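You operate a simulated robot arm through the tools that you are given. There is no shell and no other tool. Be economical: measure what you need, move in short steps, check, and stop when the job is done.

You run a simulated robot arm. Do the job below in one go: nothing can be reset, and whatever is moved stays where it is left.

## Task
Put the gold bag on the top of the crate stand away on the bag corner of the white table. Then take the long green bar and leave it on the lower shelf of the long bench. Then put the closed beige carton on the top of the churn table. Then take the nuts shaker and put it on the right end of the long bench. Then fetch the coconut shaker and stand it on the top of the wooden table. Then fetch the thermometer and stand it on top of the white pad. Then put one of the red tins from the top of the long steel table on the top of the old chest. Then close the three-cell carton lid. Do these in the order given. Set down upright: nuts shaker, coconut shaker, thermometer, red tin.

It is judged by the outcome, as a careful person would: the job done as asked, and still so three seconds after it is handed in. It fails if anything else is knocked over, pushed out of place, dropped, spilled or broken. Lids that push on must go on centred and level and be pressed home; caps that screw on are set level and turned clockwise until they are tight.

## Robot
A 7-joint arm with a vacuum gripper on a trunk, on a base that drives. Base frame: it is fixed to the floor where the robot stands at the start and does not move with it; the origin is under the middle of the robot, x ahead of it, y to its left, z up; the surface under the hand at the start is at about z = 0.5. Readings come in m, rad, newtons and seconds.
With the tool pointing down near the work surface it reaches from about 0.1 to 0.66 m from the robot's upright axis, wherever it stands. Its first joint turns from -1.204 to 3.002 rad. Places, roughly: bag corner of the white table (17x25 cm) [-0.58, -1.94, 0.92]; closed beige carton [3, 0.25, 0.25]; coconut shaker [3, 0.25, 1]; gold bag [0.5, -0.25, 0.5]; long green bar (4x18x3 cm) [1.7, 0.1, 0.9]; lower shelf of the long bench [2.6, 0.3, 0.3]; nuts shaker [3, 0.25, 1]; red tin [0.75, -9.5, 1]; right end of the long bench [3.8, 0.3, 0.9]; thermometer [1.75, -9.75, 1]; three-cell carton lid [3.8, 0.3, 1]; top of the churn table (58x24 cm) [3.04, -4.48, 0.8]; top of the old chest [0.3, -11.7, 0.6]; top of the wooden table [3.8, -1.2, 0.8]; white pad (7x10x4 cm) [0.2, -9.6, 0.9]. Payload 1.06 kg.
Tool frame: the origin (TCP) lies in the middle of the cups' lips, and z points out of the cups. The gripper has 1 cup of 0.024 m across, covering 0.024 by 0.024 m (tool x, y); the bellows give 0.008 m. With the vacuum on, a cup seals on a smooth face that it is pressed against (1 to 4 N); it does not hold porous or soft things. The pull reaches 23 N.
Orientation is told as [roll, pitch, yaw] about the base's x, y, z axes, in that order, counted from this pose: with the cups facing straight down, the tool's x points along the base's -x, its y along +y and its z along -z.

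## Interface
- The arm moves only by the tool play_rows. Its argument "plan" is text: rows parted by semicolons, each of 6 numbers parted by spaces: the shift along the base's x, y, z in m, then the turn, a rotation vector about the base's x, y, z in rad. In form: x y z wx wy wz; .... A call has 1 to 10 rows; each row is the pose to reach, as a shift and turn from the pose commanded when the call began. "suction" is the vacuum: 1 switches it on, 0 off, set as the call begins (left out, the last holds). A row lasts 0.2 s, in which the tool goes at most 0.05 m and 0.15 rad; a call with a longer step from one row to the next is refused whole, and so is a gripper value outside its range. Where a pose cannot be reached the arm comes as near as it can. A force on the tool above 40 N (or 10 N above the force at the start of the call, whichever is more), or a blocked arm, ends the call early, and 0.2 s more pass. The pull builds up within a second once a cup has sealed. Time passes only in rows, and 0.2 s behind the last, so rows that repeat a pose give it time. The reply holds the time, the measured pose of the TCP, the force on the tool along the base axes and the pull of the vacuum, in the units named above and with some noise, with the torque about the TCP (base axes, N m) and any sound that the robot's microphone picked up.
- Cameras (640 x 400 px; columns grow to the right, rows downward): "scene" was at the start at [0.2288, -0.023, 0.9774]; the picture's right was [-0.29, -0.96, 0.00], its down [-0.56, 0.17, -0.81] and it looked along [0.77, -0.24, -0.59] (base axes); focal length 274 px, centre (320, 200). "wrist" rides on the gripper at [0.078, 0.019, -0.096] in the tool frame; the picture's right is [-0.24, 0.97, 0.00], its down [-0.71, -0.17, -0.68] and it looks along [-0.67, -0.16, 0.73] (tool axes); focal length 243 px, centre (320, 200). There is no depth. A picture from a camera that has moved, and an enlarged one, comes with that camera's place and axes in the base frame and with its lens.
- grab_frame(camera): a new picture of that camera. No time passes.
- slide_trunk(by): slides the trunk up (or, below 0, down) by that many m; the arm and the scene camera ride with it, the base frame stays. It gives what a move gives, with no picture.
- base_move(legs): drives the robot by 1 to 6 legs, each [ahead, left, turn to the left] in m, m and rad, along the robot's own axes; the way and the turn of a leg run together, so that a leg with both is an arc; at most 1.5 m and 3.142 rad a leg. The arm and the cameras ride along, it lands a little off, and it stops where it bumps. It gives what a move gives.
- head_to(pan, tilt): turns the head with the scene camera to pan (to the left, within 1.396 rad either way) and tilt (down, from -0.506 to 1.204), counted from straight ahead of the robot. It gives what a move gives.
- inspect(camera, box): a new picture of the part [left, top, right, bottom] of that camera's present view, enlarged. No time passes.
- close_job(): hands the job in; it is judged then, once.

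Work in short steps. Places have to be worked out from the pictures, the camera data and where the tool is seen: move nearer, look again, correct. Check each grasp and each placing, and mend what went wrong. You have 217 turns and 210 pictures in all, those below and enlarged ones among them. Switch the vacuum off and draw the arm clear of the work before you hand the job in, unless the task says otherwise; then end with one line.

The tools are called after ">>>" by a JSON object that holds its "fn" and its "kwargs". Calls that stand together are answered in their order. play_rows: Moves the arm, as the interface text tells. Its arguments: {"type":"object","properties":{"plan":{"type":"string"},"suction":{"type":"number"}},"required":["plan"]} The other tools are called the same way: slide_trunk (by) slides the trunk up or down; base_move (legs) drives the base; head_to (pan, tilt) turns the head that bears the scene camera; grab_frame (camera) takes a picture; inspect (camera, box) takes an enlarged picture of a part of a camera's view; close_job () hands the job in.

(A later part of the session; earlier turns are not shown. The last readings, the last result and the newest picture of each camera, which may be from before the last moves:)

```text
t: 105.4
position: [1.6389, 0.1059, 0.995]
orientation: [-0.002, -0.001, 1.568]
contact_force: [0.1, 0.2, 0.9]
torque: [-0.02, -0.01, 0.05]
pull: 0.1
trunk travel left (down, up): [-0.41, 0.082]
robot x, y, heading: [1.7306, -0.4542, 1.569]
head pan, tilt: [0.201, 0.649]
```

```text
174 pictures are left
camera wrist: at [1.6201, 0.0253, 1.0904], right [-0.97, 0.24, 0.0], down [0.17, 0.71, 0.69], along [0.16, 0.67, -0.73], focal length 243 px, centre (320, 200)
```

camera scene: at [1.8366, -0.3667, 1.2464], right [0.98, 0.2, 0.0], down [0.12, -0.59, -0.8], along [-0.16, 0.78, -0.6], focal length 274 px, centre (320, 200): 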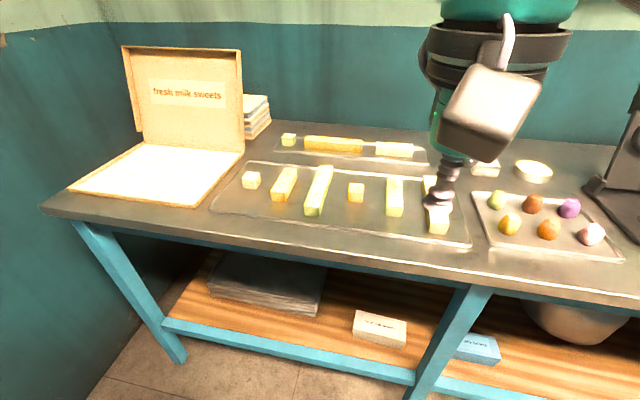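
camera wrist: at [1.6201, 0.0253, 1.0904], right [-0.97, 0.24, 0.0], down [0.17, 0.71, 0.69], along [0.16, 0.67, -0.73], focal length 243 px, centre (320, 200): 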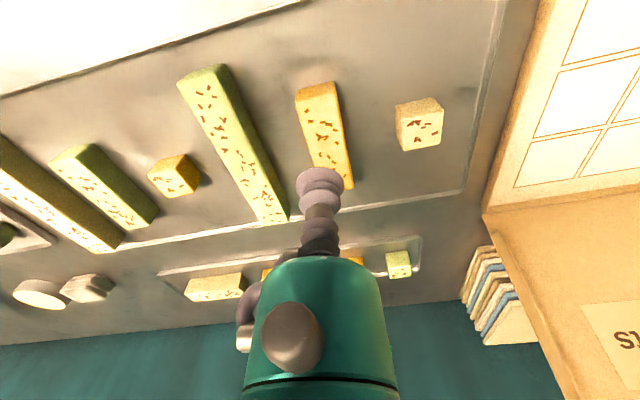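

Consistent triangulation with the bar's 18 cm length gives a top at z≈0.885 and centre near (1.727, 0.15). I'll nudge the base 6 cm closer and go above it.

>>> {"fn": "base_move", "kwargs": {"legs": [[0.06, 0, 0]]}}

>>> {"fn": "play_rows", "kwargs": {"plan": "0.03 0 0 0 0 0; 0.06 0 0 0 0 0; 0.09 -0.01 0 0 0 0; 0.09 -0.02 -0.03 0 0 0; 0.09 -0.02 -0.05 0 0 0; 0.09 -0.02 -0.05 0 0 0"}}

>>> {"fn": "grab_frame", "kwargs": {"camera": "wrist"}}

>>> {"fn": "inspect", "kwargs": {"camera": "scene", "box": [220, 100, 460, 250]}}

```text
t: 106.4
position: [1.6385, 0.1659, 0.9951]
orientation: [0.002, 0.0, 1.57]
contact_force: [-0.3, 0.4, -0.3]
torque: [-0.02, 0.01, 0.02]
pull: 0.2
trunk travel left (down, up): [-0.41, 0.082]
robot x, y, heading: [1.7322, -0.3931, 1.575]
head pan, tilt: [0.201, 0.649]
```

```text
t: 107.8
position: [1.7301, 0.1445, 0.9437]
orientation: [0.001, -0.002, 1.57]
contact_force: [0.3, -0.3, 0.0]
torque: [0.01, 0.02, -0.04]
pull: 0.2
trunk travel left (down, up): [-0.41, 0.082]
robot x, y, heading: [1.7319, -0.3914, 1.572]
head pan, tilt: [0.201, 0.649]
```

```text
173 pictures are left
camera wrist: at [1.7109, 0.0648, 1.0402], right [-0.97, 0.24, 0.0], down [0.17, 0.71, 0.69], along [0.16, 0.67, -0.73], focal length 243 px, centre (320, 200)
```

wrist: 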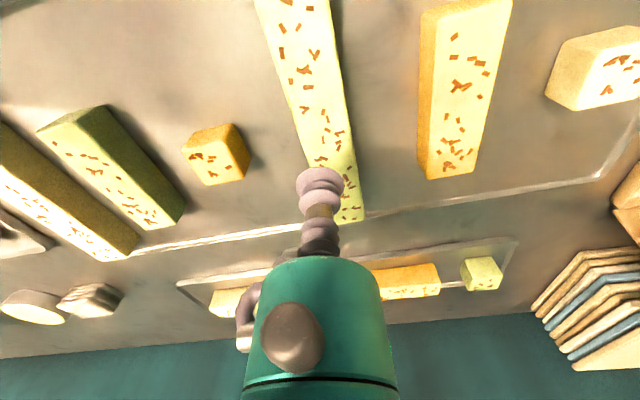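

```text
2.67 times, centred on (340, 175) of scene
camera zoom: at [1.7163, -0.2373, 1.2463], right [0.98, 0.2, 0.0], down [0.12, -0.59, -0.8], along [-0.16, 0.78, -0.6], focal length 732 px, centre (267, 267)
```

zoom: 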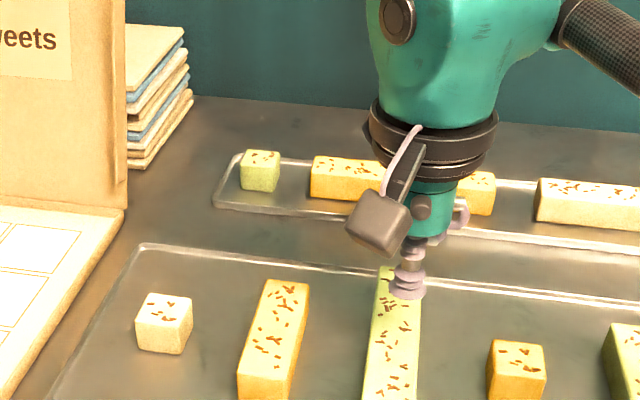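

The bar spans y≈0.06–0.237, so the cup is near its centre. Descending with suction on.

>>> {"fn": "play_rows", "kwargs": {"plan": "-0.005 0.002 -0.03 0 0 0; -0.005 0.002 -0.05 0 0 0; -0.005 0.002 -0.055 0 0 0; -0.005 0.002 -0.059 0 0 0; -0.005 0.002 -0.063 0 0 0; -0.005 0.002 -0.066 0 0 0; -0.005 0.002 -0.066 0 0 0", "suction": 1}}

>>> {"fn": "inspect", "kwargs": {"camera": "wrist", "box": [240, 100, 400, 220]}}

```text
t: 109.2
position: [1.7236, 0.1479, 0.8847]
orientation: [0.007, -0.008, 1.57]
contact_force: [2.4, -3.8, 18.4]
torque: [-0.04, -0.02, 0.04]
pull: 22.8
trunk travel left (down, up): [-0.41, 0.082]
robot x, y, heading: [1.7297, -0.3967, 1.575]
head pan, tilt: [0.201, 0.649]
stopped in row 7: the force on the tool passed its limit at 43 N (the readings are from after the stop); the commanded pose is now the measured one
```

```text
3.33 times, centred on (320, 160) of wrist
camera zoom: at [1.7052, 0.0666, 0.9803], right [-0.97, 0.24, 0.01], down [0.18, 0.7, 0.69], along [0.16, 0.67, -0.72], focal length 809 px, centre (320, 333)
```

zoom: 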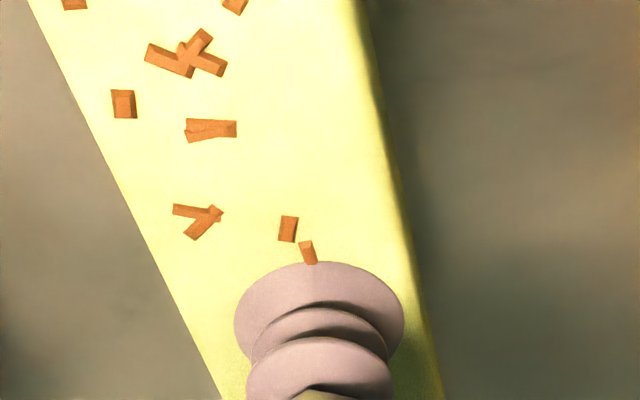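

Sealed at full pull. Lift gently and check.

>>> {"fn": "play_rows", "kwargs": {"plan": "0 0 0.005 0 0 0; 0 0 0.02 0 0 0; 0 0 0.05 0 0 0; 0 0 0.09 0 0 0; 0 0 0.12 0 0 0; 0 0 0.12 0 0 0"}}

>>> {"fn": "grab_frame", "kwargs": {"camera": "scene"}}

```text
t: 110.6
position: [1.7223, 0.1477, 1.0014]
orientation: [0.005, -0.005, 1.568]
contact_force: [-0.3, 0.0, -2.2]
torque: [-0.02, 0.03, -0.01]
pull: 22.7
trunk travel left (down, up): [-0.41, 0.082]
robot x, y, heading: [1.7309, -0.3942, 1.571]
head pan, tilt: [0.201, 0.649]
```

```text
170 pictures are left
camera scene: at [1.7163, -0.237, 1.2463], right [0.98, 0.2, 0.0], down [0.12, -0.59, -0.8], along [-0.16, 0.78, -0.6], focal length 274 px, centre (320, 200)
```

scene: 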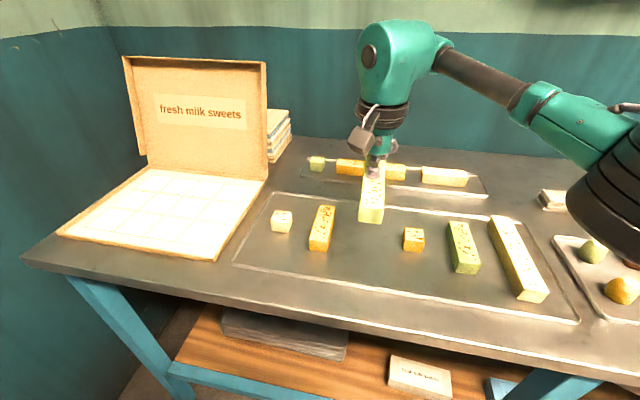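

The bar is held. I'll back the base away and look at the lower shelf for a free spot.

>>> {"fn": "base_move", "kwargs": {"legs": [[-0.65, 0, 0]]}}

>>> {"fn": "slide_trunk", "kwargs": {"by": -0.36}}

>>> {"fn": "head_to", "kwargs": {"pan": 0.15, "tilt": 0.5}}

>>> {"fn": "grab_frame", "kwargs": {"camera": "scene"}}

>>> {"fn": "head_to", "kwargs": {"pan": -0.55, "tilt": 0.4}}

>>> {"fn": "grab_frame", "kwargs": {"camera": "scene"}}

```text
t: 114.2
position: [1.7244, -0.5059, 1.0021]
orientation: [0.005, -0.006, 1.566]
contact_force: [-0.5, -0.3, -1.8]
torque: [-0.02, 0.0, 0.02]
pull: 22.5
trunk travel left (down, up): [-0.41, 0.082]
robot x, y, heading: [1.7335, -1.0533, 1.568]
head pan, tilt: [0.201, 0.649]
```

```text
t: 117.7
position: [1.7242, -0.5071, 0.6413]
orientation: [0.006, -0.008, 1.566]
contact_force: [0.2, 0.1, -1.5]
torque: [-0.02, 0.0, 0.0]
pull: 23.0
trunk travel left (down, up): [-0.05, 0.442]
robot x, y, heading: [1.7329, -1.0529, 1.576]
head pan, tilt: [0.201, 0.649]
```

```text
t: 118.4
position: [1.7245, -0.5073, 0.6416]
orientation: [0.006, -0.005, 1.568]
contact_force: [1.2, -0.6, -2.5]
torque: [-0.02, -0.03, -0.01]
pull: 23.2
trunk travel left (down, up): [-0.05, 0.442]
robot x, y, heading: [1.7356, -1.0485, 1.568]
head pan, tilt: [0.15, 0.499]
```

```text
169 pictures are left
camera scene: at [1.7207, -0.778, 0.8773], right [0.99, 0.15, 0.0], down [0.07, -0.47, -0.88], along [-0.13, 0.87, -0.48], focal length 274 px, centre (320, 200)
```

scene: 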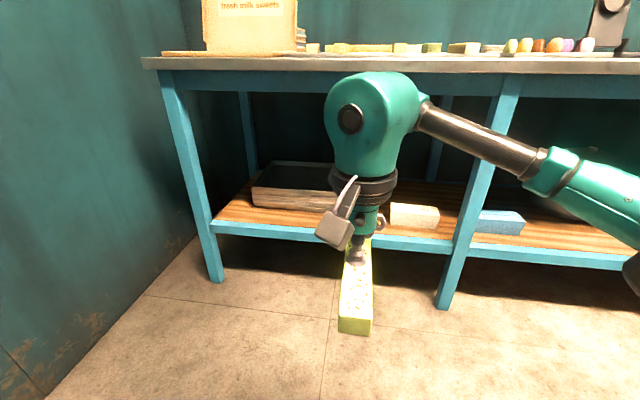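

```text
t: 119.5
position: [1.725, -0.5075, 0.6421]
orientation: [0.005, -0.007, 1.567]
contact_force: [0.0, -0.3, -2.2]
torque: [0.0, 0.0, 0.01]
pull: 22.8
trunk travel left (down, up): [-0.05, 0.442]
robot x, y, heading: [1.7379, -1.0483, 1.571]
head pan, tilt: [-0.55, 0.4]
```

```text
168 pictures are left
camera scene: at [1.7827, -0.7889, 0.8865], right [0.85, -0.52, 0.0], down [-0.2, -0.33, -0.92], along [0.48, 0.79, -0.39], focal length 274 px, centre (320, 200)
```

scene: 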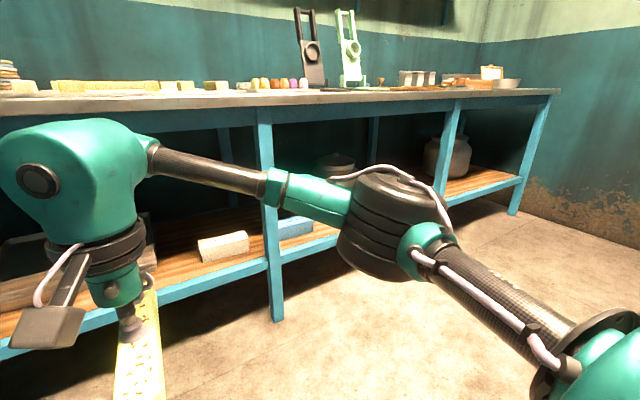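

The middle section of the shelf (between the blue box and the small brick) looks free at the front. I'll drive right to it and turn the bar to lie along x.

>>> {"fn": "base_move", "kwargs": {"legs": [[0, -0.75, 0]]}}

>>> {"fn": "play_rows", "kwargs": {"plan": "0 -0.01 0 0 0 0.15; 0 -0.02 0 0 0 0.3; 0 -0.04 0 0 0 0.45; 0 -0.06 0 0 0 0.6; 0 -0.08 0 0 0 0.75; 0 -0.1 0 0 0 0.9; 0 -0.1 0 0 0 1.05; 0 -0.1 0 0 0 1.2; 0 -0.1 0 0 0 1.35; 0 -0.1 0 0 0 1.5"}}

>>> {"fn": "head_to", "kwargs": {"pan": 0.25, "tilt": 0.5}}

>>> {"fn": "grab_frame", "kwargs": {"camera": "scene"}}

>>> {"fn": "head_to", "kwargs": {"pan": -0.5, "tilt": 0.5}}

>>> {"fn": "grab_frame", "kwargs": {"camera": "scene"}}

>>> {"fn": "grab_frame", "kwargs": {"camera": "wrist"}}

```text
t: 126.4
position: [2.468, -0.5083, 0.6418]
orientation: [0.006, -0.006, 1.562]
contact_force: [-0.3, -0.5, -3.0]
torque: [-0.01, 0.02, 0.01]
pull: 22.5
trunk travel left (down, up): [-0.05, 0.442]
robot x, y, heading: [2.4724, -1.0552, 1.564]
head pan, tilt: [-0.55, 0.4]
```

```text
t: 128.6
position: [2.448, -0.624, 0.6511]
orientation: [-0.014, -0.03, 2.917]
contact_force: [0.3, 0.7, -2.7]
torque: [-0.04, 0.01, 0.0]
pull: 23.3
out of reach, approached as far as the arm can: row 9, 10
trunk travel left (down, up): [-0.05, 0.442]
robot x, y, heading: [2.4727, -1.052, 1.568]
head pan, tilt: [-0.55, 0.4]
```

```text
t: 129.8
position: [2.4483, -0.6228, 0.6528]
orientation: [-0.014, -0.03, 2.917]
contact_force: [-0.6, 0.3, -2.3]
torque: [0.0, -0.01, -0.02]
pull: 23.1
trunk travel left (down, up): [-0.05, 0.442]
robot x, y, heading: [2.4771, -1.0512, 1.564]
head pan, tilt: [0.25, 0.499]
```

```text
167 pictures are left
camera scene: at [2.4545, -0.7816, 0.8773], right [0.97, 0.24, 0.0], down [0.12, -0.46, -0.88], along [-0.21, 0.85, -0.48], focal length 274 px, centre (320, 200)
```

scene: 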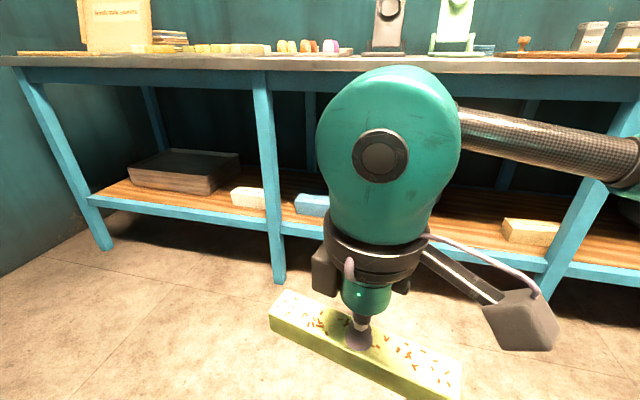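

```text
t: 130.9
position: [2.4484, -0.624, 0.6516]
orientation: [-0.016, -0.029, 2.919]
contact_force: [1.2, 0.5, -1.9]
torque: [0.02, -0.01, -0.01]
pull: 22.9
trunk travel left (down, up): [-0.05, 0.442]
robot x, y, heading: [2.4763, -1.0545, 1.563]
head pan, tilt: [-0.499, 0.499]
```

```text
166 pictures are left
camera scene: at [2.5204, -0.7902, 0.8773], right [0.88, -0.48, 0.0], down [-0.23, -0.42, -0.88], along [0.42, 0.77, -0.48], focal length 274 px, centre (320, 200)
```

scene: 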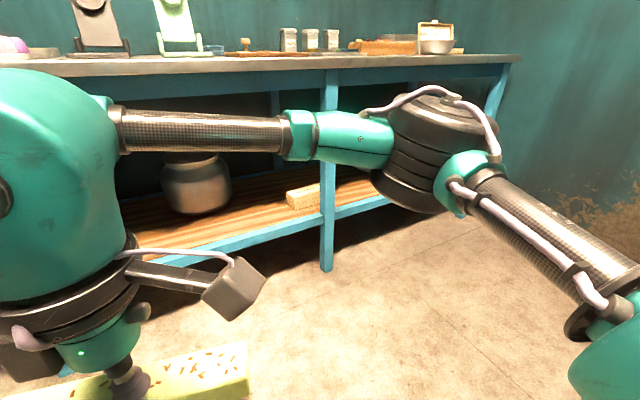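

```text
165 pictures are left
camera wrist: at [2.5233, -0.6633, 0.7449], right [-0.45, -0.9, -0.01], down [-0.63, 0.31, 0.71], along [-0.63, 0.32, -0.71], focal length 243 px, centre (320, 200)
```

wrist: 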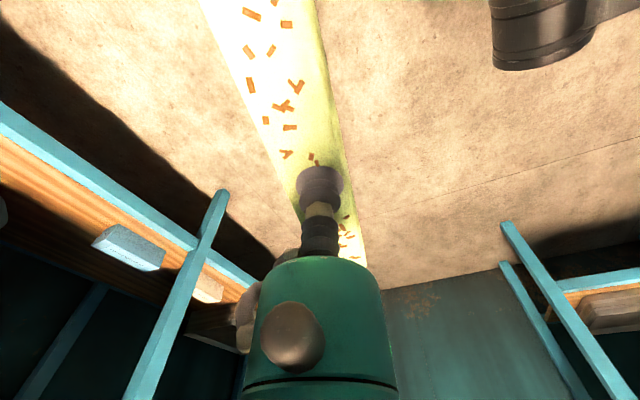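

The yaw limit was hit, so I'll leave the bar pointing along y (it still fits on the shelf in front of the pot). I'll rotate back, level the tool and lower to an entry height.

>>> {"fn": "play_rows", "kwargs": {"plan": "0 0 0 0 0 -0.15; 0 0.0 -0.02 0 0 -0.3; 0 0.02 -0.04 0 0 -0.45; 0 0.04 -0.07 0 0 -0.6; 0 0.06 -0.1 0 0 -0.75; 0 0.08 -0.13 0 0 -0.9; 0 0.1 -0.15 0 0 -1.05; 0 0.1 -0.17 0 0 -1.2; 0 0.1 -0.19 0 0 -1.35; 0 0.1 -0.19 0 0 -1.5"}}

>>> {"fn": "grab_frame", "kwargs": {"camera": "scene"}}

```text
t: 133.1
position: [2.4488, -0.5257, 0.4623]
orientation: [-0.016, -0.029, 1.414]
contact_force: [-0.5, 0.4, -1.9]
torque: [-0.04, -0.03, -0.04]
pull: 22.8
trunk travel left (down, up): [-0.05, 0.442]
robot x, y, heading: [2.4725, -1.0518, 1.565]
head pan, tilt: [-0.499, 0.499]
```

```text
164 pictures are left
camera scene: at [2.5204, -0.7902, 0.8773], right [0.88, -0.48, 0.0], down [-0.23, -0.42, -0.88], along [0.42, 0.77, -0.48], focal length 274 px, centre (320, 200)
```

scene: 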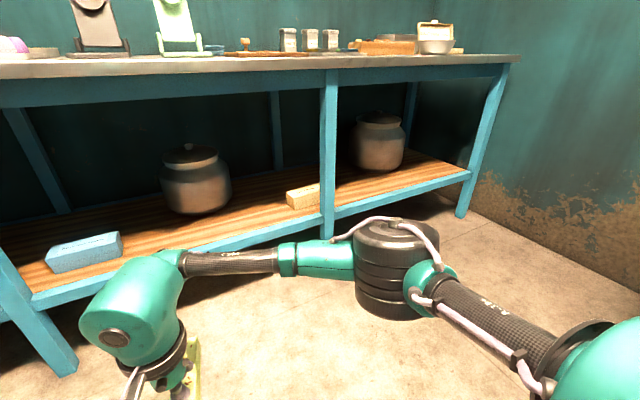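

The arm sits low enough to slide under the bench top. I'll level the tool, extend slightly, and then drive forward so the bar goes over the shelf near (2.42, 0.13).

>>> {"fn": "play_rows", "kwargs": {"plan": "-0.01 0.02 -0.01 -0.026 0.02 0.08; -0.03 0.05 -0.01 -0.026 0.02 0.15; -0.03 0.05 -0.01 -0.026 0.02 0.15"}}

>>> {"fn": "base_move", "kwargs": {"legs": [[0.4, 0, 0]]}}

>>> {"fn": "head_to", "kwargs": {"pan": 0.1, "tilt": 0.6}}

>>> {"fn": "grab_frame", "kwargs": {"camera": "scene"}}

>>> {"fn": "grab_frame", "kwargs": {"camera": "wrist"}}

```text
t: 133.9
position: [2.4205, -0.4746, 0.4526]
orientation: [0.005, -0.003, 1.568]
contact_force: [0.8, 0.7, -2.0]
torque: [0.01, -0.02, 0.01]
pull: 22.4
trunk travel left (down, up): [-0.05, 0.442]
robot x, y, heading: [2.4729, -1.0537, 1.566]
head pan, tilt: [-0.499, 0.499]
```

```text
t: 136.3
position: [2.4253, -0.0808, 0.4537]
orientation: [0.002, -0.002, 1.564]
contact_force: [0.3, -1.7, -2.1]
torque: [-0.01, -0.02, -0.02]
pull: 22.9
trunk travel left (down, up): [-0.05, 0.442]
robot x, y, heading: [2.4733, -0.6569, 1.559]
head pan, tilt: [-0.499, 0.499]
```

```text
t: 137.3
position: [2.4245, -0.0809, 0.4531]
orientation: [0.005, -0.001, 1.566]
contact_force: [0.4, 0.2, -2.1]
torque: [0.01, 0.03, 0.03]
pull: 23.0
trunk travel left (down, up): [-0.05, 0.442]
robot x, y, heading: [2.4743, -0.6582, 1.565]
head pan, tilt: [0.099, 0.6]
```

```text
163 pictures are left
camera scene: at [2.4717, -0.3874, 0.8682], right [1.0, 0.09, 0.0], down [0.05, -0.56, -0.83], along [-0.07, 0.82, -0.56], focal length 274 px, centre (320, 200)
```

scene: 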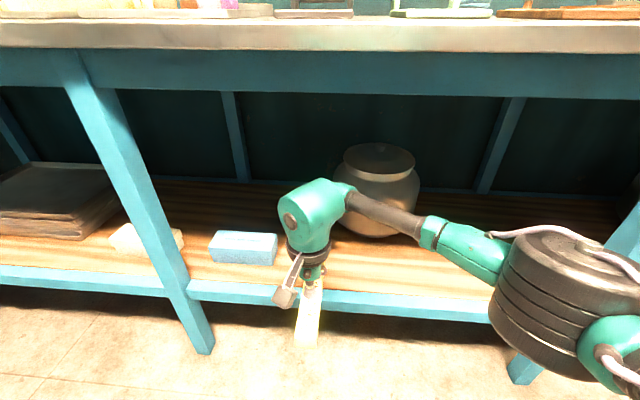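

```text
162 pictures are left
camera wrist: at [2.4051, -0.1608, 0.5486], right [-0.97, 0.24, 0.0], down [0.18, 0.71, 0.69], along [0.16, 0.67, -0.73], focal length 243 px, centre (320, 200)
```

wrist: 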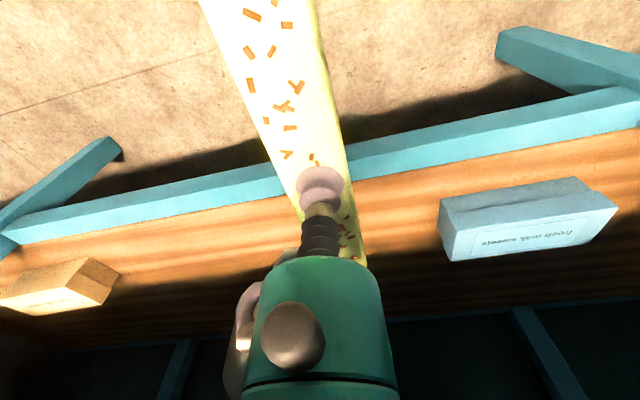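

Path is clear; the blue box and pot are well off either side. Drive forward 0.2 m so the bar is over the shelf.

>>> {"fn": "base_move", "kwargs": {"legs": [[0.2, 0, 0]]}}

>>> {"fn": "grab_frame", "kwargs": {"camera": "scene"}}

>>> {"fn": "grab_frame", "kwargs": {"camera": "wrist"}}

```text
t: 138.9
position: [2.4276, 0.1171, 0.4531]
orientation: [0.002, 0.0, 1.564]
contact_force: [0.3, -0.9, -1.6]
torque: [0.03, -0.01, -0.03]
pull: 23.1
trunk travel left (down, up): [-0.05, 0.442]
robot x, y, heading: [2.4768, -0.4607, 1.557]
head pan, tilt: [0.099, 0.6]
```

```text
161 pictures are left
camera scene: at [2.4745, -0.1893, 0.8683], right [1.0, 0.09, 0.0], down [0.05, -0.56, -0.83], along [-0.07, 0.82, -0.56], focal length 274 px, centre (320, 200)
```

scene: 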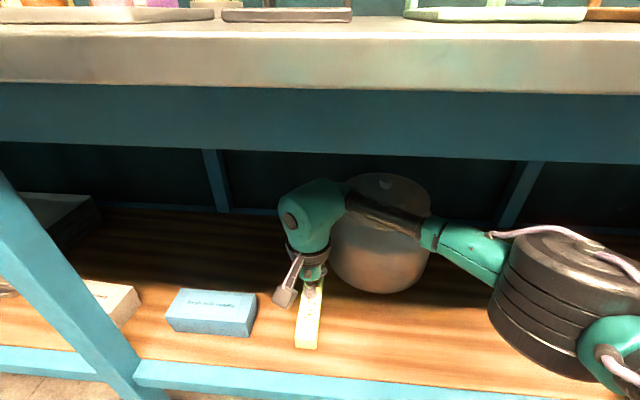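

```text
160 pictures are left
camera wrist: at [2.4087, 0.0375, 0.5487], right [-0.97, 0.24, 0.0], down [0.18, 0.7, 0.69], along [0.17, 0.67, -0.73], focal length 243 px, centre (320, 200)
```

wrist: 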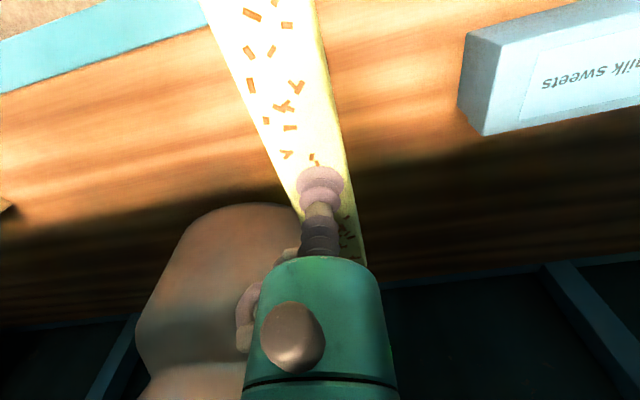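

Over the shelf. I'll shift 5 cm left, away from the pot, and start descending.

>>> {"fn": "play_rows", "kwargs": {"plan": "-0.03 0 0 0 0 0; -0.05 0.01 -0.03 0 0 0; -0.05 0.01 -0.06 0 0 0; -0.05 0.01 -0.08 0 0 0; -0.05 0.01 -0.09 0 0 0; -0.05 0.01 -0.1 0 0 0; -0.05 0.01 -0.1 0 0 0"}}

>>> {"fn": "grab_frame", "kwargs": {"camera": "scene"}}

```text
t: 140.5
position: [2.3789, 0.1279, 0.3526]
orientation: [0.002, -0.002, 1.563]
contact_force: [-0.1, 0.2, -1.4]
torque: [-0.02, 0.03, 0.01]
pull: 22.8
trunk travel left (down, up): [-0.05, 0.442]
robot x, y, heading: [2.4786, -0.4642, 1.556]
head pan, tilt: [0.099, 0.6]
```

```text
159 pictures are left
camera scene: at [2.4744, -0.1893, 0.8682], right [1.0, 0.09, 0.0], down [0.05, -0.56, -0.82], along [-0.07, 0.82, -0.57], focal length 274 px, centre (320, 200)
```

scene: 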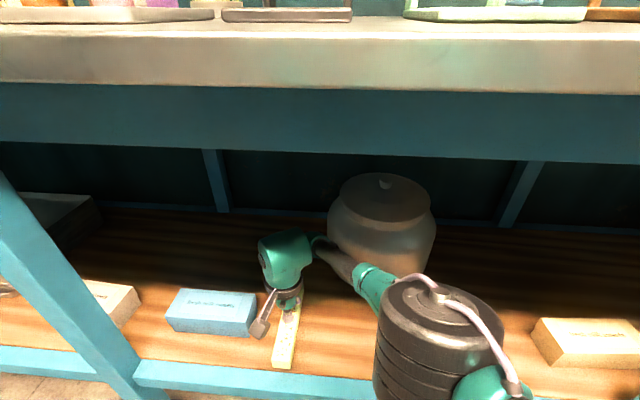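

Clear. Continue down in small steps to contact.

>>> {"fn": "play_rows", "kwargs": {"plan": "0 0 -0.006 0 0 0; 0 0 -0.012 0 0 0; 0 0 -0.017 0 0 0; 0 0 -0.021 0 0 0; 0 0 -0.025 0 0 0; 0 0 -0.028 0 0 0"}}

```text
t: 141.9
position: [2.3827, 0.1251, 0.3279]
orientation: [0.004, -0.008, 1.563]
contact_force: [-0.7, 8.8, 16.6]
torque: [-0.09, 0.03, -0.02]
pull: 22.4
out of reach, approached as far as the arm can: row 3, 4, 5, 6
trunk travel left (down, up): [-0.05, 0.442]
robot x, y, heading: [2.4751, -0.4567, 1.559]
head pan, tilt: [0.099, 0.6]
```

Contact force shows, along with a reach note. I'll check that the bar is really resting on the shelf.

>>> {"fn": "inspect", "kwargs": {"camera": "scene", "box": [200, 260, 360, 400]}}

>>> {"fn": "grab_frame", "kwargs": {"camera": "wrist"}}

```text
2.86 times, centred on (280, 330) of scene
camera zoom: at [2.4746, -0.19, 0.8686], right [1.0, 0.09, 0.0], down [0.05, -0.56, -0.83], along [-0.07, 0.82, -0.56], focal length 784 px, centre (434, -171)
```

zoom: 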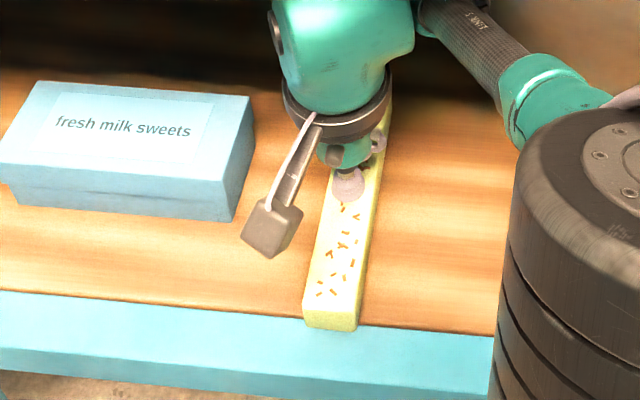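

```text
157 pictures are left
camera wrist: at [2.3626, 0.0451, 0.4236], right [-0.97, 0.24, 0.01], down [0.18, 0.7, 0.69], along [0.16, 0.67, -0.72], focal length 243 px, centre (320, 200)
```

wrist: 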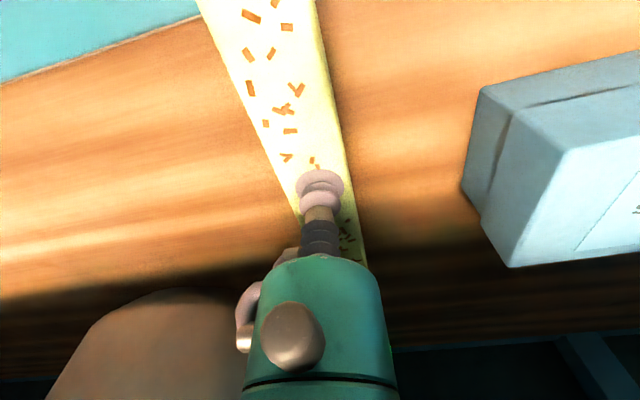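

The near end may sit on the blue rail. I'll lift 2 cm, move 4 cm deeper with the base, use the trunk's remaining travel, and set it down again.

>>> {"fn": "play_rows", "kwargs": {"plan": "0 0 0.01 0 0 0; 0 0 0.03 0 0 0; 0 0 0.03 0 0 0"}}

>>> {"fn": "base_move", "kwargs": {"legs": [[0.04, 0, 0]]}}

>>> {"fn": "play_rows", "kwargs": {"plan": "0 0 -0.01 0 0 0; 0 0 -0.02 0 0 0; 0 0 -0.026 0 0 0; 0 0 -0.03 0 0 0; 0 0 -0.034 0 0 0; 0 0 -0.034 0 0 0"}}

>>> {"fn": "inspect", "kwargs": {"camera": "scene", "box": [200, 260, 360, 400]}}

```text
t: 142.7
position: [2.3822, 0.1251, 0.3566]
orientation: [0.002, -0.001, 1.562]
contact_force: [0.2, 0.2, -2.2]
torque: [0.0, 0.0, 0.0]
pull: 23.0
trunk travel left (down, up): [-0.05, 0.442]
robot x, y, heading: [2.4786, -0.4598, 1.561]
head pan, tilt: [0.099, 0.6]
```

```text
t: 143.6
position: [2.3827, 0.1631, 0.357]
orientation: [0.001, -0.002, 1.563]
contact_force: [0.4, 0.2, -2.1]
torque: [-0.03, 0.0, 0.0]
pull: 22.5
trunk travel left (down, up): [-0.05, 0.442]
robot x, y, heading: [2.4761, -0.4214, 1.564]
head pan, tilt: [0.099, 0.6]
```

```text
t: 145.0
position: [2.3812, 0.163, 0.3259]
orientation: [0.008, -0.008, 1.563]
contact_force: [-2.2, 8.7, 18.7]
torque: [-0.08, -0.06, -0.08]
pull: 23.0
trunk travel left (down, up): [-0.05, 0.442]
robot x, y, heading: [2.4796, -0.4206, 1.561]
head pan, tilt: [0.099, 0.6]
```

```text
2.86 times, centred on (280, 330) of scene
camera zoom: at [2.4747, -0.1511, 0.8686], right [1.0, 0.09, 0.0], down [0.05, -0.56, -0.83], along [-0.07, 0.82, -0.56], focal length 784 px, centre (434, -171)
```

zoom: 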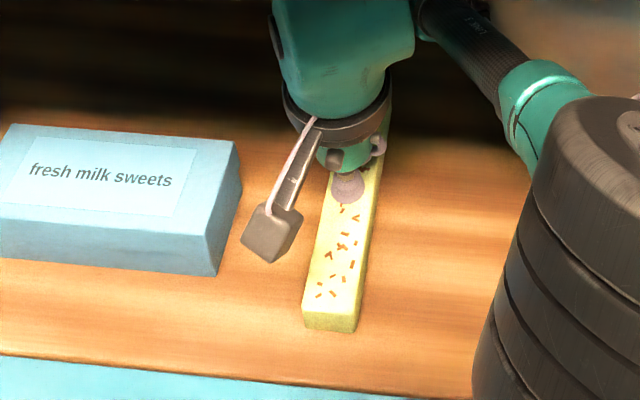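

The bar lies wholly on the wood. Release, rise a little, and back out.

>>> {"fn": "play_rows", "kwargs": {"plan": "0 0 0.004 0 0 0; 0 0 0.004 0 0 0; 0 0 0.004 0 0 0; 0 0 0.004 0 0 0; 0 0 0.015 0 0 0; 0 0 0.04 0 0 0; 0 0 0.07 0 0 0; 0 0 0.1 0 0 0", "suction": 0}}

>>> {"fn": "base_move", "kwargs": {"legs": [[-0.65, 0, 0]]}}

>>> {"fn": "grab_frame", "kwargs": {"camera": "scene"}}

>>> {"fn": "head_to", "kwargs": {"pan": -0.7, "tilt": 0.35}}

>>> {"fn": "grab_frame", "kwargs": {"camera": "scene"}}

```text
t: 146.8
position: [2.3825, 0.1638, 0.4242]
orientation: [0.002, -0.001, 1.562]
contact_force: [0.2, -0.6, 0.1]
torque: [0.0, 0.01, -0.02]
pull: 0.0
trunk travel left (down, up): [-0.05, 0.442]
robot x, y, heading: [2.4794, -0.4216, 1.559]
head pan, tilt: [0.099, 0.6]
```

```text
t: 150.5
position: [2.3775, -0.4947, 0.4231]
orientation: [0.001, -0.002, 1.558]
contact_force: [0.3, -0.2, 0.6]
torque: [0.03, 0.01, 0.02]
pull: 0.1
trunk travel left (down, up): [-0.05, 0.442]
robot x, y, heading: [2.469, -1.0797, 1.557]
head pan, tilt: [0.099, 0.6]
```

```text
155 pictures are left
camera scene: at [2.4674, -0.8095, 0.8683], right [1.0, 0.08, 0.0], down [0.05, -0.56, -0.83], along [-0.07, 0.82, -0.56], focal length 274 px, centre (320, 200)
```

scene: 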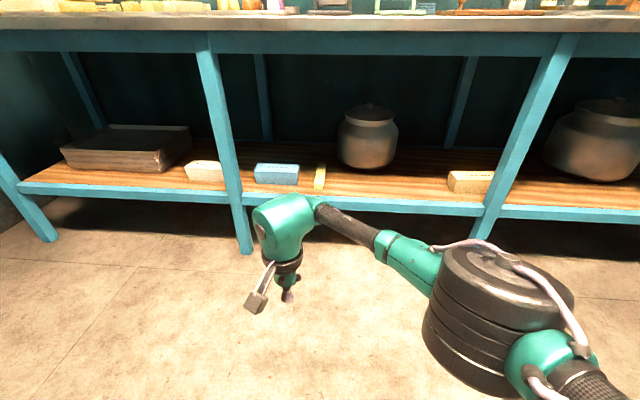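

```text
t: 151.6
position: [2.3767, -0.4942, 0.423]
orientation: [0.002, -0.003, 1.559]
contact_force: [-1.0, -0.1, -0.3]
torque: [-0.01, -0.02, -0.03]
pull: 0.1
trunk travel left (down, up): [-0.05, 0.442]
robot x, y, heading: [2.4708, -1.0805, 1.558]
head pan, tilt: [-0.7, 0.351]
```

```text
154 pictures are left
camera scene: at [2.5358, -0.8272, 0.891], right [0.76, -0.65, 0.0], down [-0.23, -0.26, -0.94], along [0.61, 0.71, -0.34], focal length 274 px, centre (320, 200)
```

scene: 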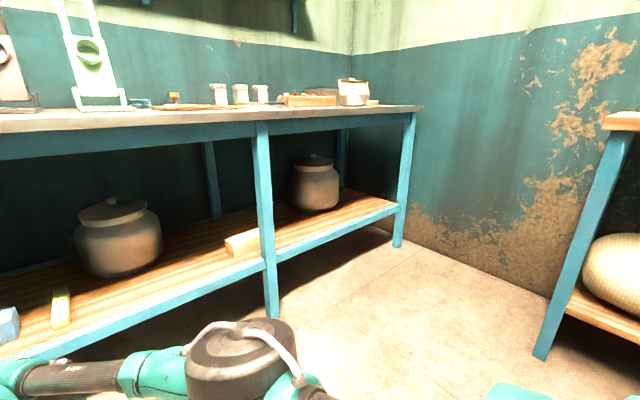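

The green bar is placed. The beige carton is on the same shelf at about x≈2.95, right behind the leg at x≈3.0. I'll turn partly right so the elbow stays outside the bench, and view the carton.

>>> {"fn": "base_move", "kwargs": {"legs": [[0, 0, -0.6], [0.2, 0.1, 0]]}}

>>> {"fn": "head_to", "kwargs": {"pan": 0.15, "tilt": 0.55}}

>>> {"fn": "grab_frame", "kwargs": {"camera": "scene"}}

>>> {"fn": "grab_frame", "kwargs": {"camera": "wrist"}}

```text
t: 154.9
position: [2.7541, -0.3257, 0.4233]
orientation: [0.001, -0.003, 0.963]
contact_force: [-0.6, 0.0, 0.4]
torque: [-0.01, 0.03, 0.01]
pull: 0.0
trunk travel left (down, up): [-0.05, 0.442]
robot x, y, heading: [2.5039, -0.8642, 0.959]
head pan, tilt: [-0.7, 0.351]
```

```text
t: 156.1
position: [2.7527, -0.3253, 0.4225]
orientation: [0.0, 0.0, 0.963]
contact_force: [0.5, -0.1, 0.5]
torque: [-0.03, -0.03, -0.02]
pull: 0.1
trunk travel left (down, up): [-0.05, 0.442]
robot x, y, heading: [2.4991, -0.8602, 0.957]
head pan, tilt: [0.15, 0.55]
```

```text
153 pictures are left
camera scene: at [2.6458, -0.6328, 0.8728], right [0.9, -0.45, 0.0], down [-0.23, -0.47, -0.85], along [0.38, 0.76, -0.52], focal length 274 px, centre (320, 200)
```

scene: 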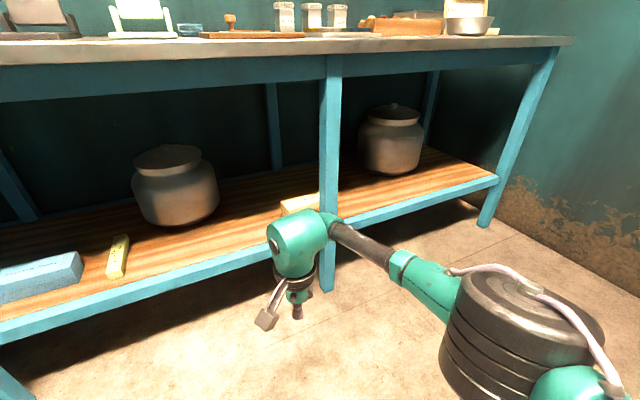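

```text
152 pictures are left
camera wrist: at [2.6922, -0.3816, 0.5187], right [-0.66, 0.75, 0.0], down [0.55, 0.48, 0.69], along [0.51, 0.46, -0.73], focal length 243 px, centre (320, 200)
```

wrist: 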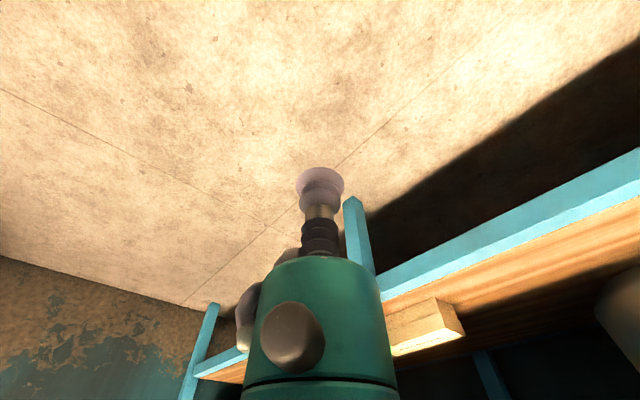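

I'll zoom in on the carton to gauge its size relative to the leg.

>>> {"fn": "inspect", "kwargs": {"camera": "scene", "box": [240, 150, 400, 250]}}

>>> {"fn": "inspect", "kwargs": {"camera": "wrist", "box": [340, 220, 540, 380]}}

```text
4.00 times, centred on (320, 200) of scene
camera zoom: at [2.6458, -0.6328, 0.8728], right [0.9, -0.45, 0.0], down [-0.23, -0.47, -0.85], along [0.38, 0.76, -0.52], focal length 1098 px, centre (320, 200)
```

zoom: 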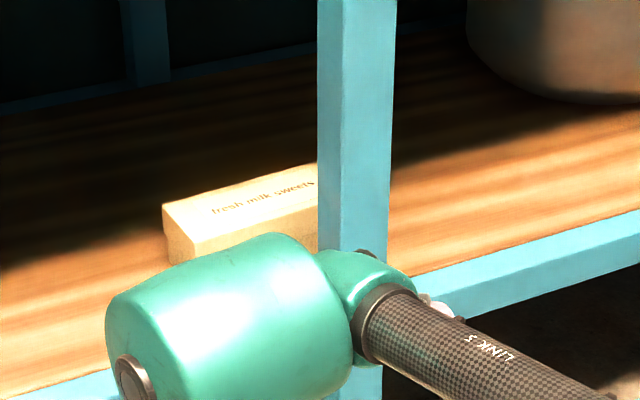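

```text
2.50 times, centred on (440, 300) of wrist
camera zoom: at [2.6922, -0.3816, 0.5187], right [-0.66, 0.75, 0.0], down [0.55, 0.48, 0.69], along [0.51, 0.46, -0.73], focal length 606 px, centre (20, -50)
```

zoom: 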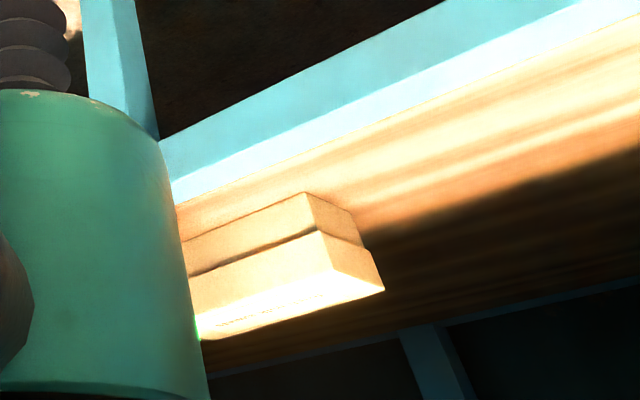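

The carton (same size as the blue box, ~14×8×6 cm) centres near (2.97, 0.14) behind the leg. I'll grip its left part at about (2.925, 0.145), approaching diagonally with the elbow outside. First set the arm straight ahead of the robot and lower the trunk.

>>> {"fn": "slide_trunk", "kwargs": {"by": -0.05}}

>>> {"fn": "play_rows", "kwargs": {"plan": "0 0 0.02 0 0 0; 0.03 -0.01 0.04 0 0 0; 0.06 -0.02 0.06 0 0 0; 0.09 -0.03 0.06 0 0 0; 0.104 -0.03 0.06 0 0 0; 0.104 -0.03 0.06 0 0 0"}}

>>> {"fn": "base_move", "kwargs": {"legs": [[0.22, 0.115, 0]]}}

>>> {"fn": "grab_frame", "kwargs": {"camera": "scene"}}

>>> {"fn": "grab_frame", "kwargs": {"camera": "wrist"}}

```text
t: 157.0
position: [2.7524, -0.3256, 0.3739]
orientation: [0.004, -0.003, 0.962]
contact_force: [0.4, 1.2, 0.3]
torque: [0.0, -0.02, 0.01]
pull: 0.0
trunk travel left (down, up): [0.0, 0.492]
robot x, y, heading: [2.5021, -0.8622, 0.96]
head pan, tilt: [0.15, 0.55]
```

```text
t: 158.4
position: [2.8563, -0.3565, 0.4321]
orientation: [0.003, -0.001, 0.962]
contact_force: [0.7, -0.9, 0.1]
torque: [-0.02, -0.04, 0.0]
pull: 0.0
trunk travel left (down, up): [0.0, 0.492]
robot x, y, heading: [2.502, -0.8617, 0.958]
head pan, tilt: [0.15, 0.55]
```

```text
t: 160.2
position: [2.8845, -0.1129, 0.4318]
orientation: [0.002, -0.004, 0.964]
contact_force: [0.0, -1.0, 0.5]
torque: [0.04, -0.01, 0.01]
pull: 0.0
trunk travel left (down, up): [0.0, 0.492]
robot x, y, heading: [2.5278, -0.618, 0.963]
head pan, tilt: [0.15, 0.55]
```

```text
149 pictures are left
camera scene: at [2.679, -0.3816, 0.8357], right [0.9, -0.44, 0.0], down [-0.23, -0.47, -0.85], along [0.38, 0.76, -0.52], focal length 274 px, centre (320, 200)
```

scene: 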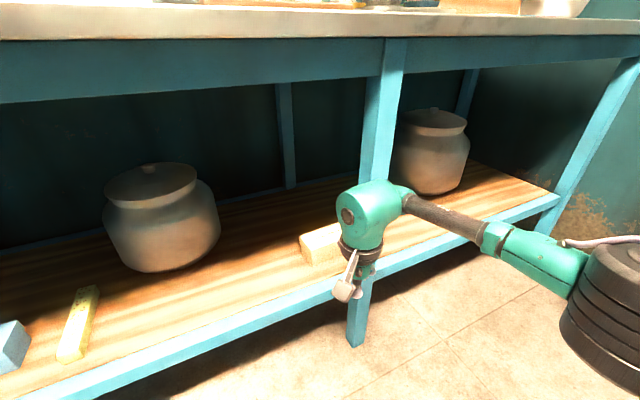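

```text
148 pictures are left
camera wrist: at [2.8243, -0.1678, 0.5279], right [-0.66, 0.75, 0.0], down [0.54, 0.48, 0.69], along [0.51, 0.46, -0.73], focal length 243 px, centre (320, 200)
```

wrist: 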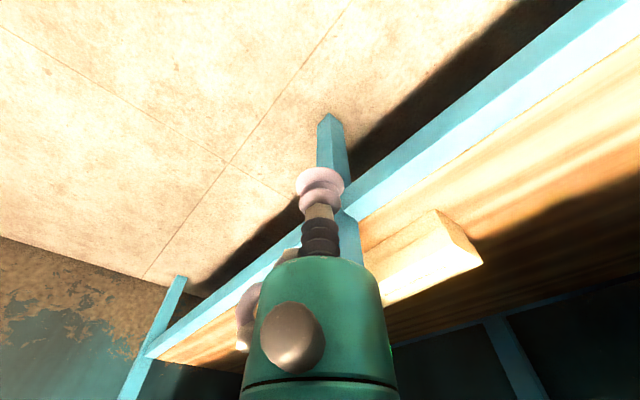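

From this side the forearm would hit the leg, but approaching from the right bay the forearm leans away from it. I'll back out and reposition to the right of the leg, facing the bench.

>>> {"fn": "base_move", "kwargs": {"legs": [[-0.1, -0.1, 0], [0.2, -0.5, 0], [0, 0, 0.61]]}}

>>> {"fn": "play_rows", "kwargs": {"plan": "0 0 0 0 0 0.15; 0 0 0 0 0 0.3; 0 0 0 0 0 0.45; 0 0 0 0 0 0.6; 0 0 0 0 0 0.75; 0 0 0 0 0 0.75"}}

>>> {"fn": "head_to", "kwargs": {"pan": 0.25, "tilt": 0.6}}

>>> {"fn": "grab_frame", "kwargs": {"camera": "scene"}}

```text
t: 167.9
position: [3.0655, -0.2605, 0.4328]
orientation: [0.002, -0.002, 1.586]
contact_force: [0.2, 0.1, -0.5]
torque: [-0.01, 0.03, 0.04]
pull: 0.1
trunk travel left (down, up): [0.0, 0.492]
robot x, y, heading: [3.0725, -0.8795, 1.586]
head pan, tilt: [0.15, 0.55]
```

```text
t: 169.3
position: [3.0664, -0.2599, 0.4316]
orientation: [0.002, -0.003, 2.236]
contact_force: [0.0, -1.5, 0.1]
torque: [0.02, 0.0, 0.0]
pull: 0.2
out of reach, approached as far as the arm can: row 5, 6
trunk travel left (down, up): [0.0, 0.492]
robot x, y, heading: [3.0726, -0.8779, 1.579]
head pan, tilt: [0.15, 0.55]
```

```text
t: 170.0
position: [3.0665, -0.2611, 0.4313]
orientation: [0.003, -0.002, 2.234]
contact_force: [0.3, -0.5, 1.1]
torque: [-0.02, 0.02, 0.04]
pull: 0.1
trunk travel left (down, up): [0.0, 0.492]
robot x, y, heading: [3.0767, -0.8796, 1.586]
head pan, tilt: [0.25, 0.6]
```

```text
147 pictures are left
camera scene: at [3.0503, -0.6035, 0.8312], right [0.97, 0.26, 0.0], down [0.15, -0.55, -0.83], along [-0.21, 0.8, -0.56], focal length 274 px, centre (320, 200)
```

scene: 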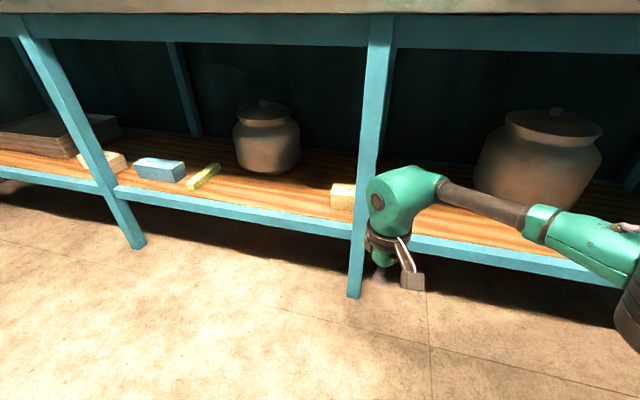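

The right bay has room: the jar's left edge is at x≈3.4. I'll drive in with the hand at about (3.13, 0.14).

>>> {"fn": "base_move", "kwargs": {"legs": [[0.2, -0.07, 0], [0.2, 0, 0]]}}

>>> {"fn": "grab_frame", "kwargs": {"camera": "wrist"}}

>>> {"fn": "grab_frame", "kwargs": {"camera": "scene"}}

```text
t: 172.8
position: [3.1303, 0.1384, 0.4321]
orientation: [0.002, -0.005, 2.241]
contact_force: [0.6, 0.5, 0.4]
torque: [0.0, -0.02, 0.0]
pull: 0.1
trunk travel left (down, up): [0.0, 0.492]
robot x, y, heading: [3.1408, -0.4789, 1.592]
head pan, tilt: [0.25, 0.6]
```

```text
146 pictures are left
camera wrist: at [3.1635, 0.0629, 0.5277], right [-0.91, -0.42, 0.0], down [-0.3, 0.66, 0.69], along [-0.29, 0.62, -0.73], focal length 243 px, centre (320, 200)
```

wrist: 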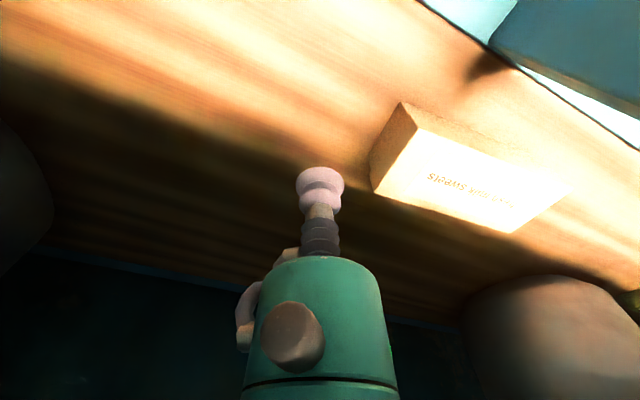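

```text
145 pictures are left
camera scene: at [3.1146, -0.2045, 0.8312], right [0.96, 0.26, 0.0], down [0.15, -0.54, -0.83], along [-0.22, 0.8, -0.56], focal length 274 px, centre (320, 200)
```

scene: 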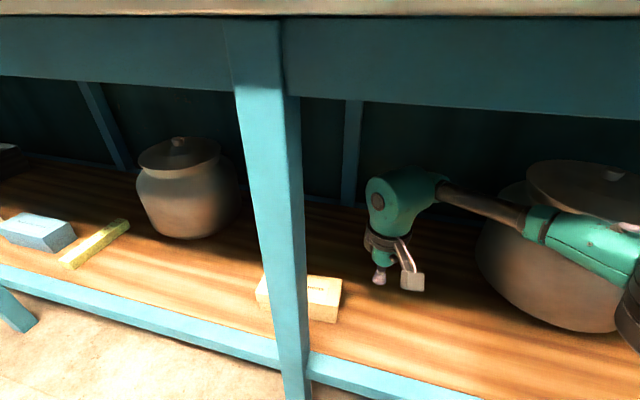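

The carton's top spans x≈2.89–3.06 at y≈0.134. I'll move left to x≈2.99 behind the leg, then check.

>>> {"fn": "play_rows", "kwargs": {"plan": "-0.03 0 0 0 0 0; -0.06 0 0 0 0 0; -0.09 0 0 0 0 0; -0.12 -0.001 0 0 0 0; -0.138 -0.001 0 0 0 0; -0.138 -0.001 -0.02 0 0 0; -0.138 -0.001 -0.02 0 0 0"}}

>>> {"fn": "grab_frame", "kwargs": {"camera": "wrist"}}

>>> {"fn": "grab_frame", "kwargs": {"camera": "scene"}}

```text
t: 174.4
position: [3.0031, 0.1188, 0.4252]
orientation: [-0.002, -0.006, 2.238]
contact_force: [31.8, 9.8, 18.7]
torque: [-2.33, 2.88, 2.46]
pull: 0.1
out of reach, approached as far as the arm can: row 3, 4, 5, 6, 7
trunk travel left (down, up): [0.0, 0.492]
robot x, y, heading: [3.1394, -0.4804, 1.588]
head pan, tilt: [0.25, 0.6]
```

```text
144 pictures are left
camera wrist: at [3.0358, 0.0426, 0.5203], right [-0.91, -0.41, 0.0], down [-0.3, 0.66, 0.69], along [-0.29, 0.63, -0.72], focal length 243 px, centre (320, 200)
```

wrist: 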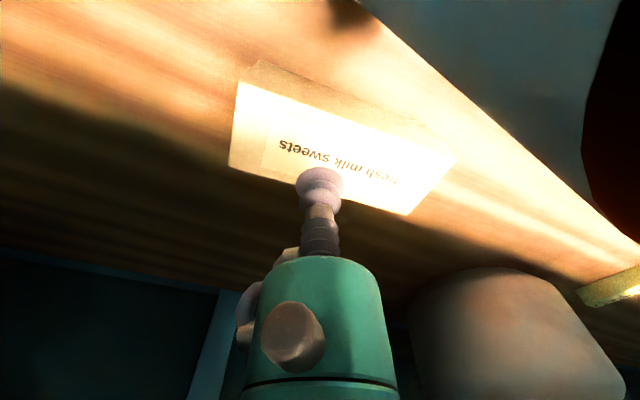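

```text
143 pictures are left
camera scene: at [3.1167, -0.2048, 0.8314], right [0.96, 0.26, 0.0], down [0.15, -0.54, -0.83], along [-0.22, 0.8, -0.56], focal length 274 px, centre (320, 200)
```

scene: 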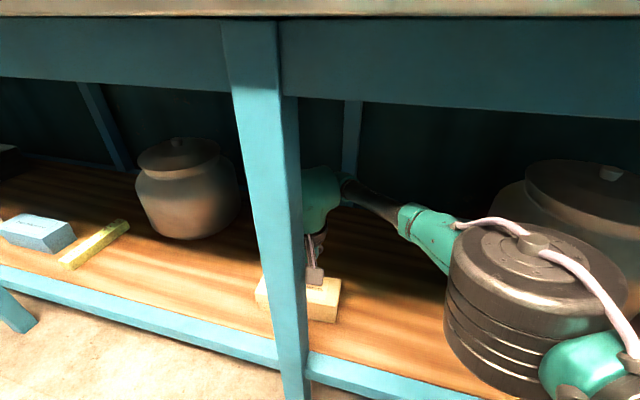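

The hand's camera block touched the leg (31 N sideways). I'll move back right at once, then rotate the tool the other way so that block points away from the leg.

>>> {"fn": "play_rows", "kwargs": {"plan": "0.04 0 0.01 0 0 0; 0.08 0 0.02 0 0 0; 0.12 0 0.02 0 0 0; 0.14 0 0.02 0 0 -0.15; 0.14 0 0.02 0 0 -0.3; 0.14 0 0.02 0 0 -0.45; 0.14 0 0.02 0 0 -0.6; 0.14 0 0.02 0 0 -0.75; 0.14 0 0.02 0 0 -0.9; 0.14 0 0.02 0 0 -1.05"}}

>>> {"fn": "play_rows", "kwargs": {"plan": "0 0 0 0 0 -0.15; 0 0 0 0 0 -0.3; 0 0 0 0 0 -0.45; 0 0 0 0 0 -0.6; 0 0 0 0 0 -0.75; 0 0 0 0 0 -0.9; 0 0 0 0 0 -1.05; 0 0 0 0 0 -1.15"}}

>>> {"fn": "grab_frame", "kwargs": {"camera": "scene"}}

```text
t: 176.6
position: [3.1376, 0.115, 0.4442]
orientation: [0.001, -0.004, 1.186]
contact_force: [0.4, 0.1, 0.6]
torque: [0.01, -0.01, -0.01]
pull: 0.1
trunk travel left (down, up): [0.0, 0.492]
robot x, y, heading: [3.1396, -0.4837, 1.586]
head pan, tilt: [0.25, 0.6]
```

```text
t: 178.4
position: [3.1379, 0.1164, 0.4445]
orientation: [0.002, -0.004, 0.037]
contact_force: [0.5, -0.9, 0.4]
torque: [0.03, 0.0, 0.01]
pull: 0.0
trunk travel left (down, up): [0.0, 0.492]
robot x, y, heading: [3.1399, -0.4774, 1.588]
head pan, tilt: [0.25, 0.6]
```

```text
142 pictures are left
camera scene: at [3.1146, -0.2045, 0.8312], right [0.96, 0.26, 0.0], down [0.15, -0.54, -0.83], along [-0.22, 0.8, -0.56], focal length 274 px, centre (320, 200)
```

scene: 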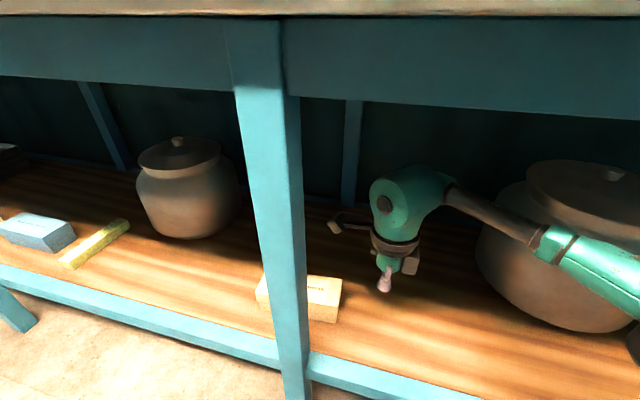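

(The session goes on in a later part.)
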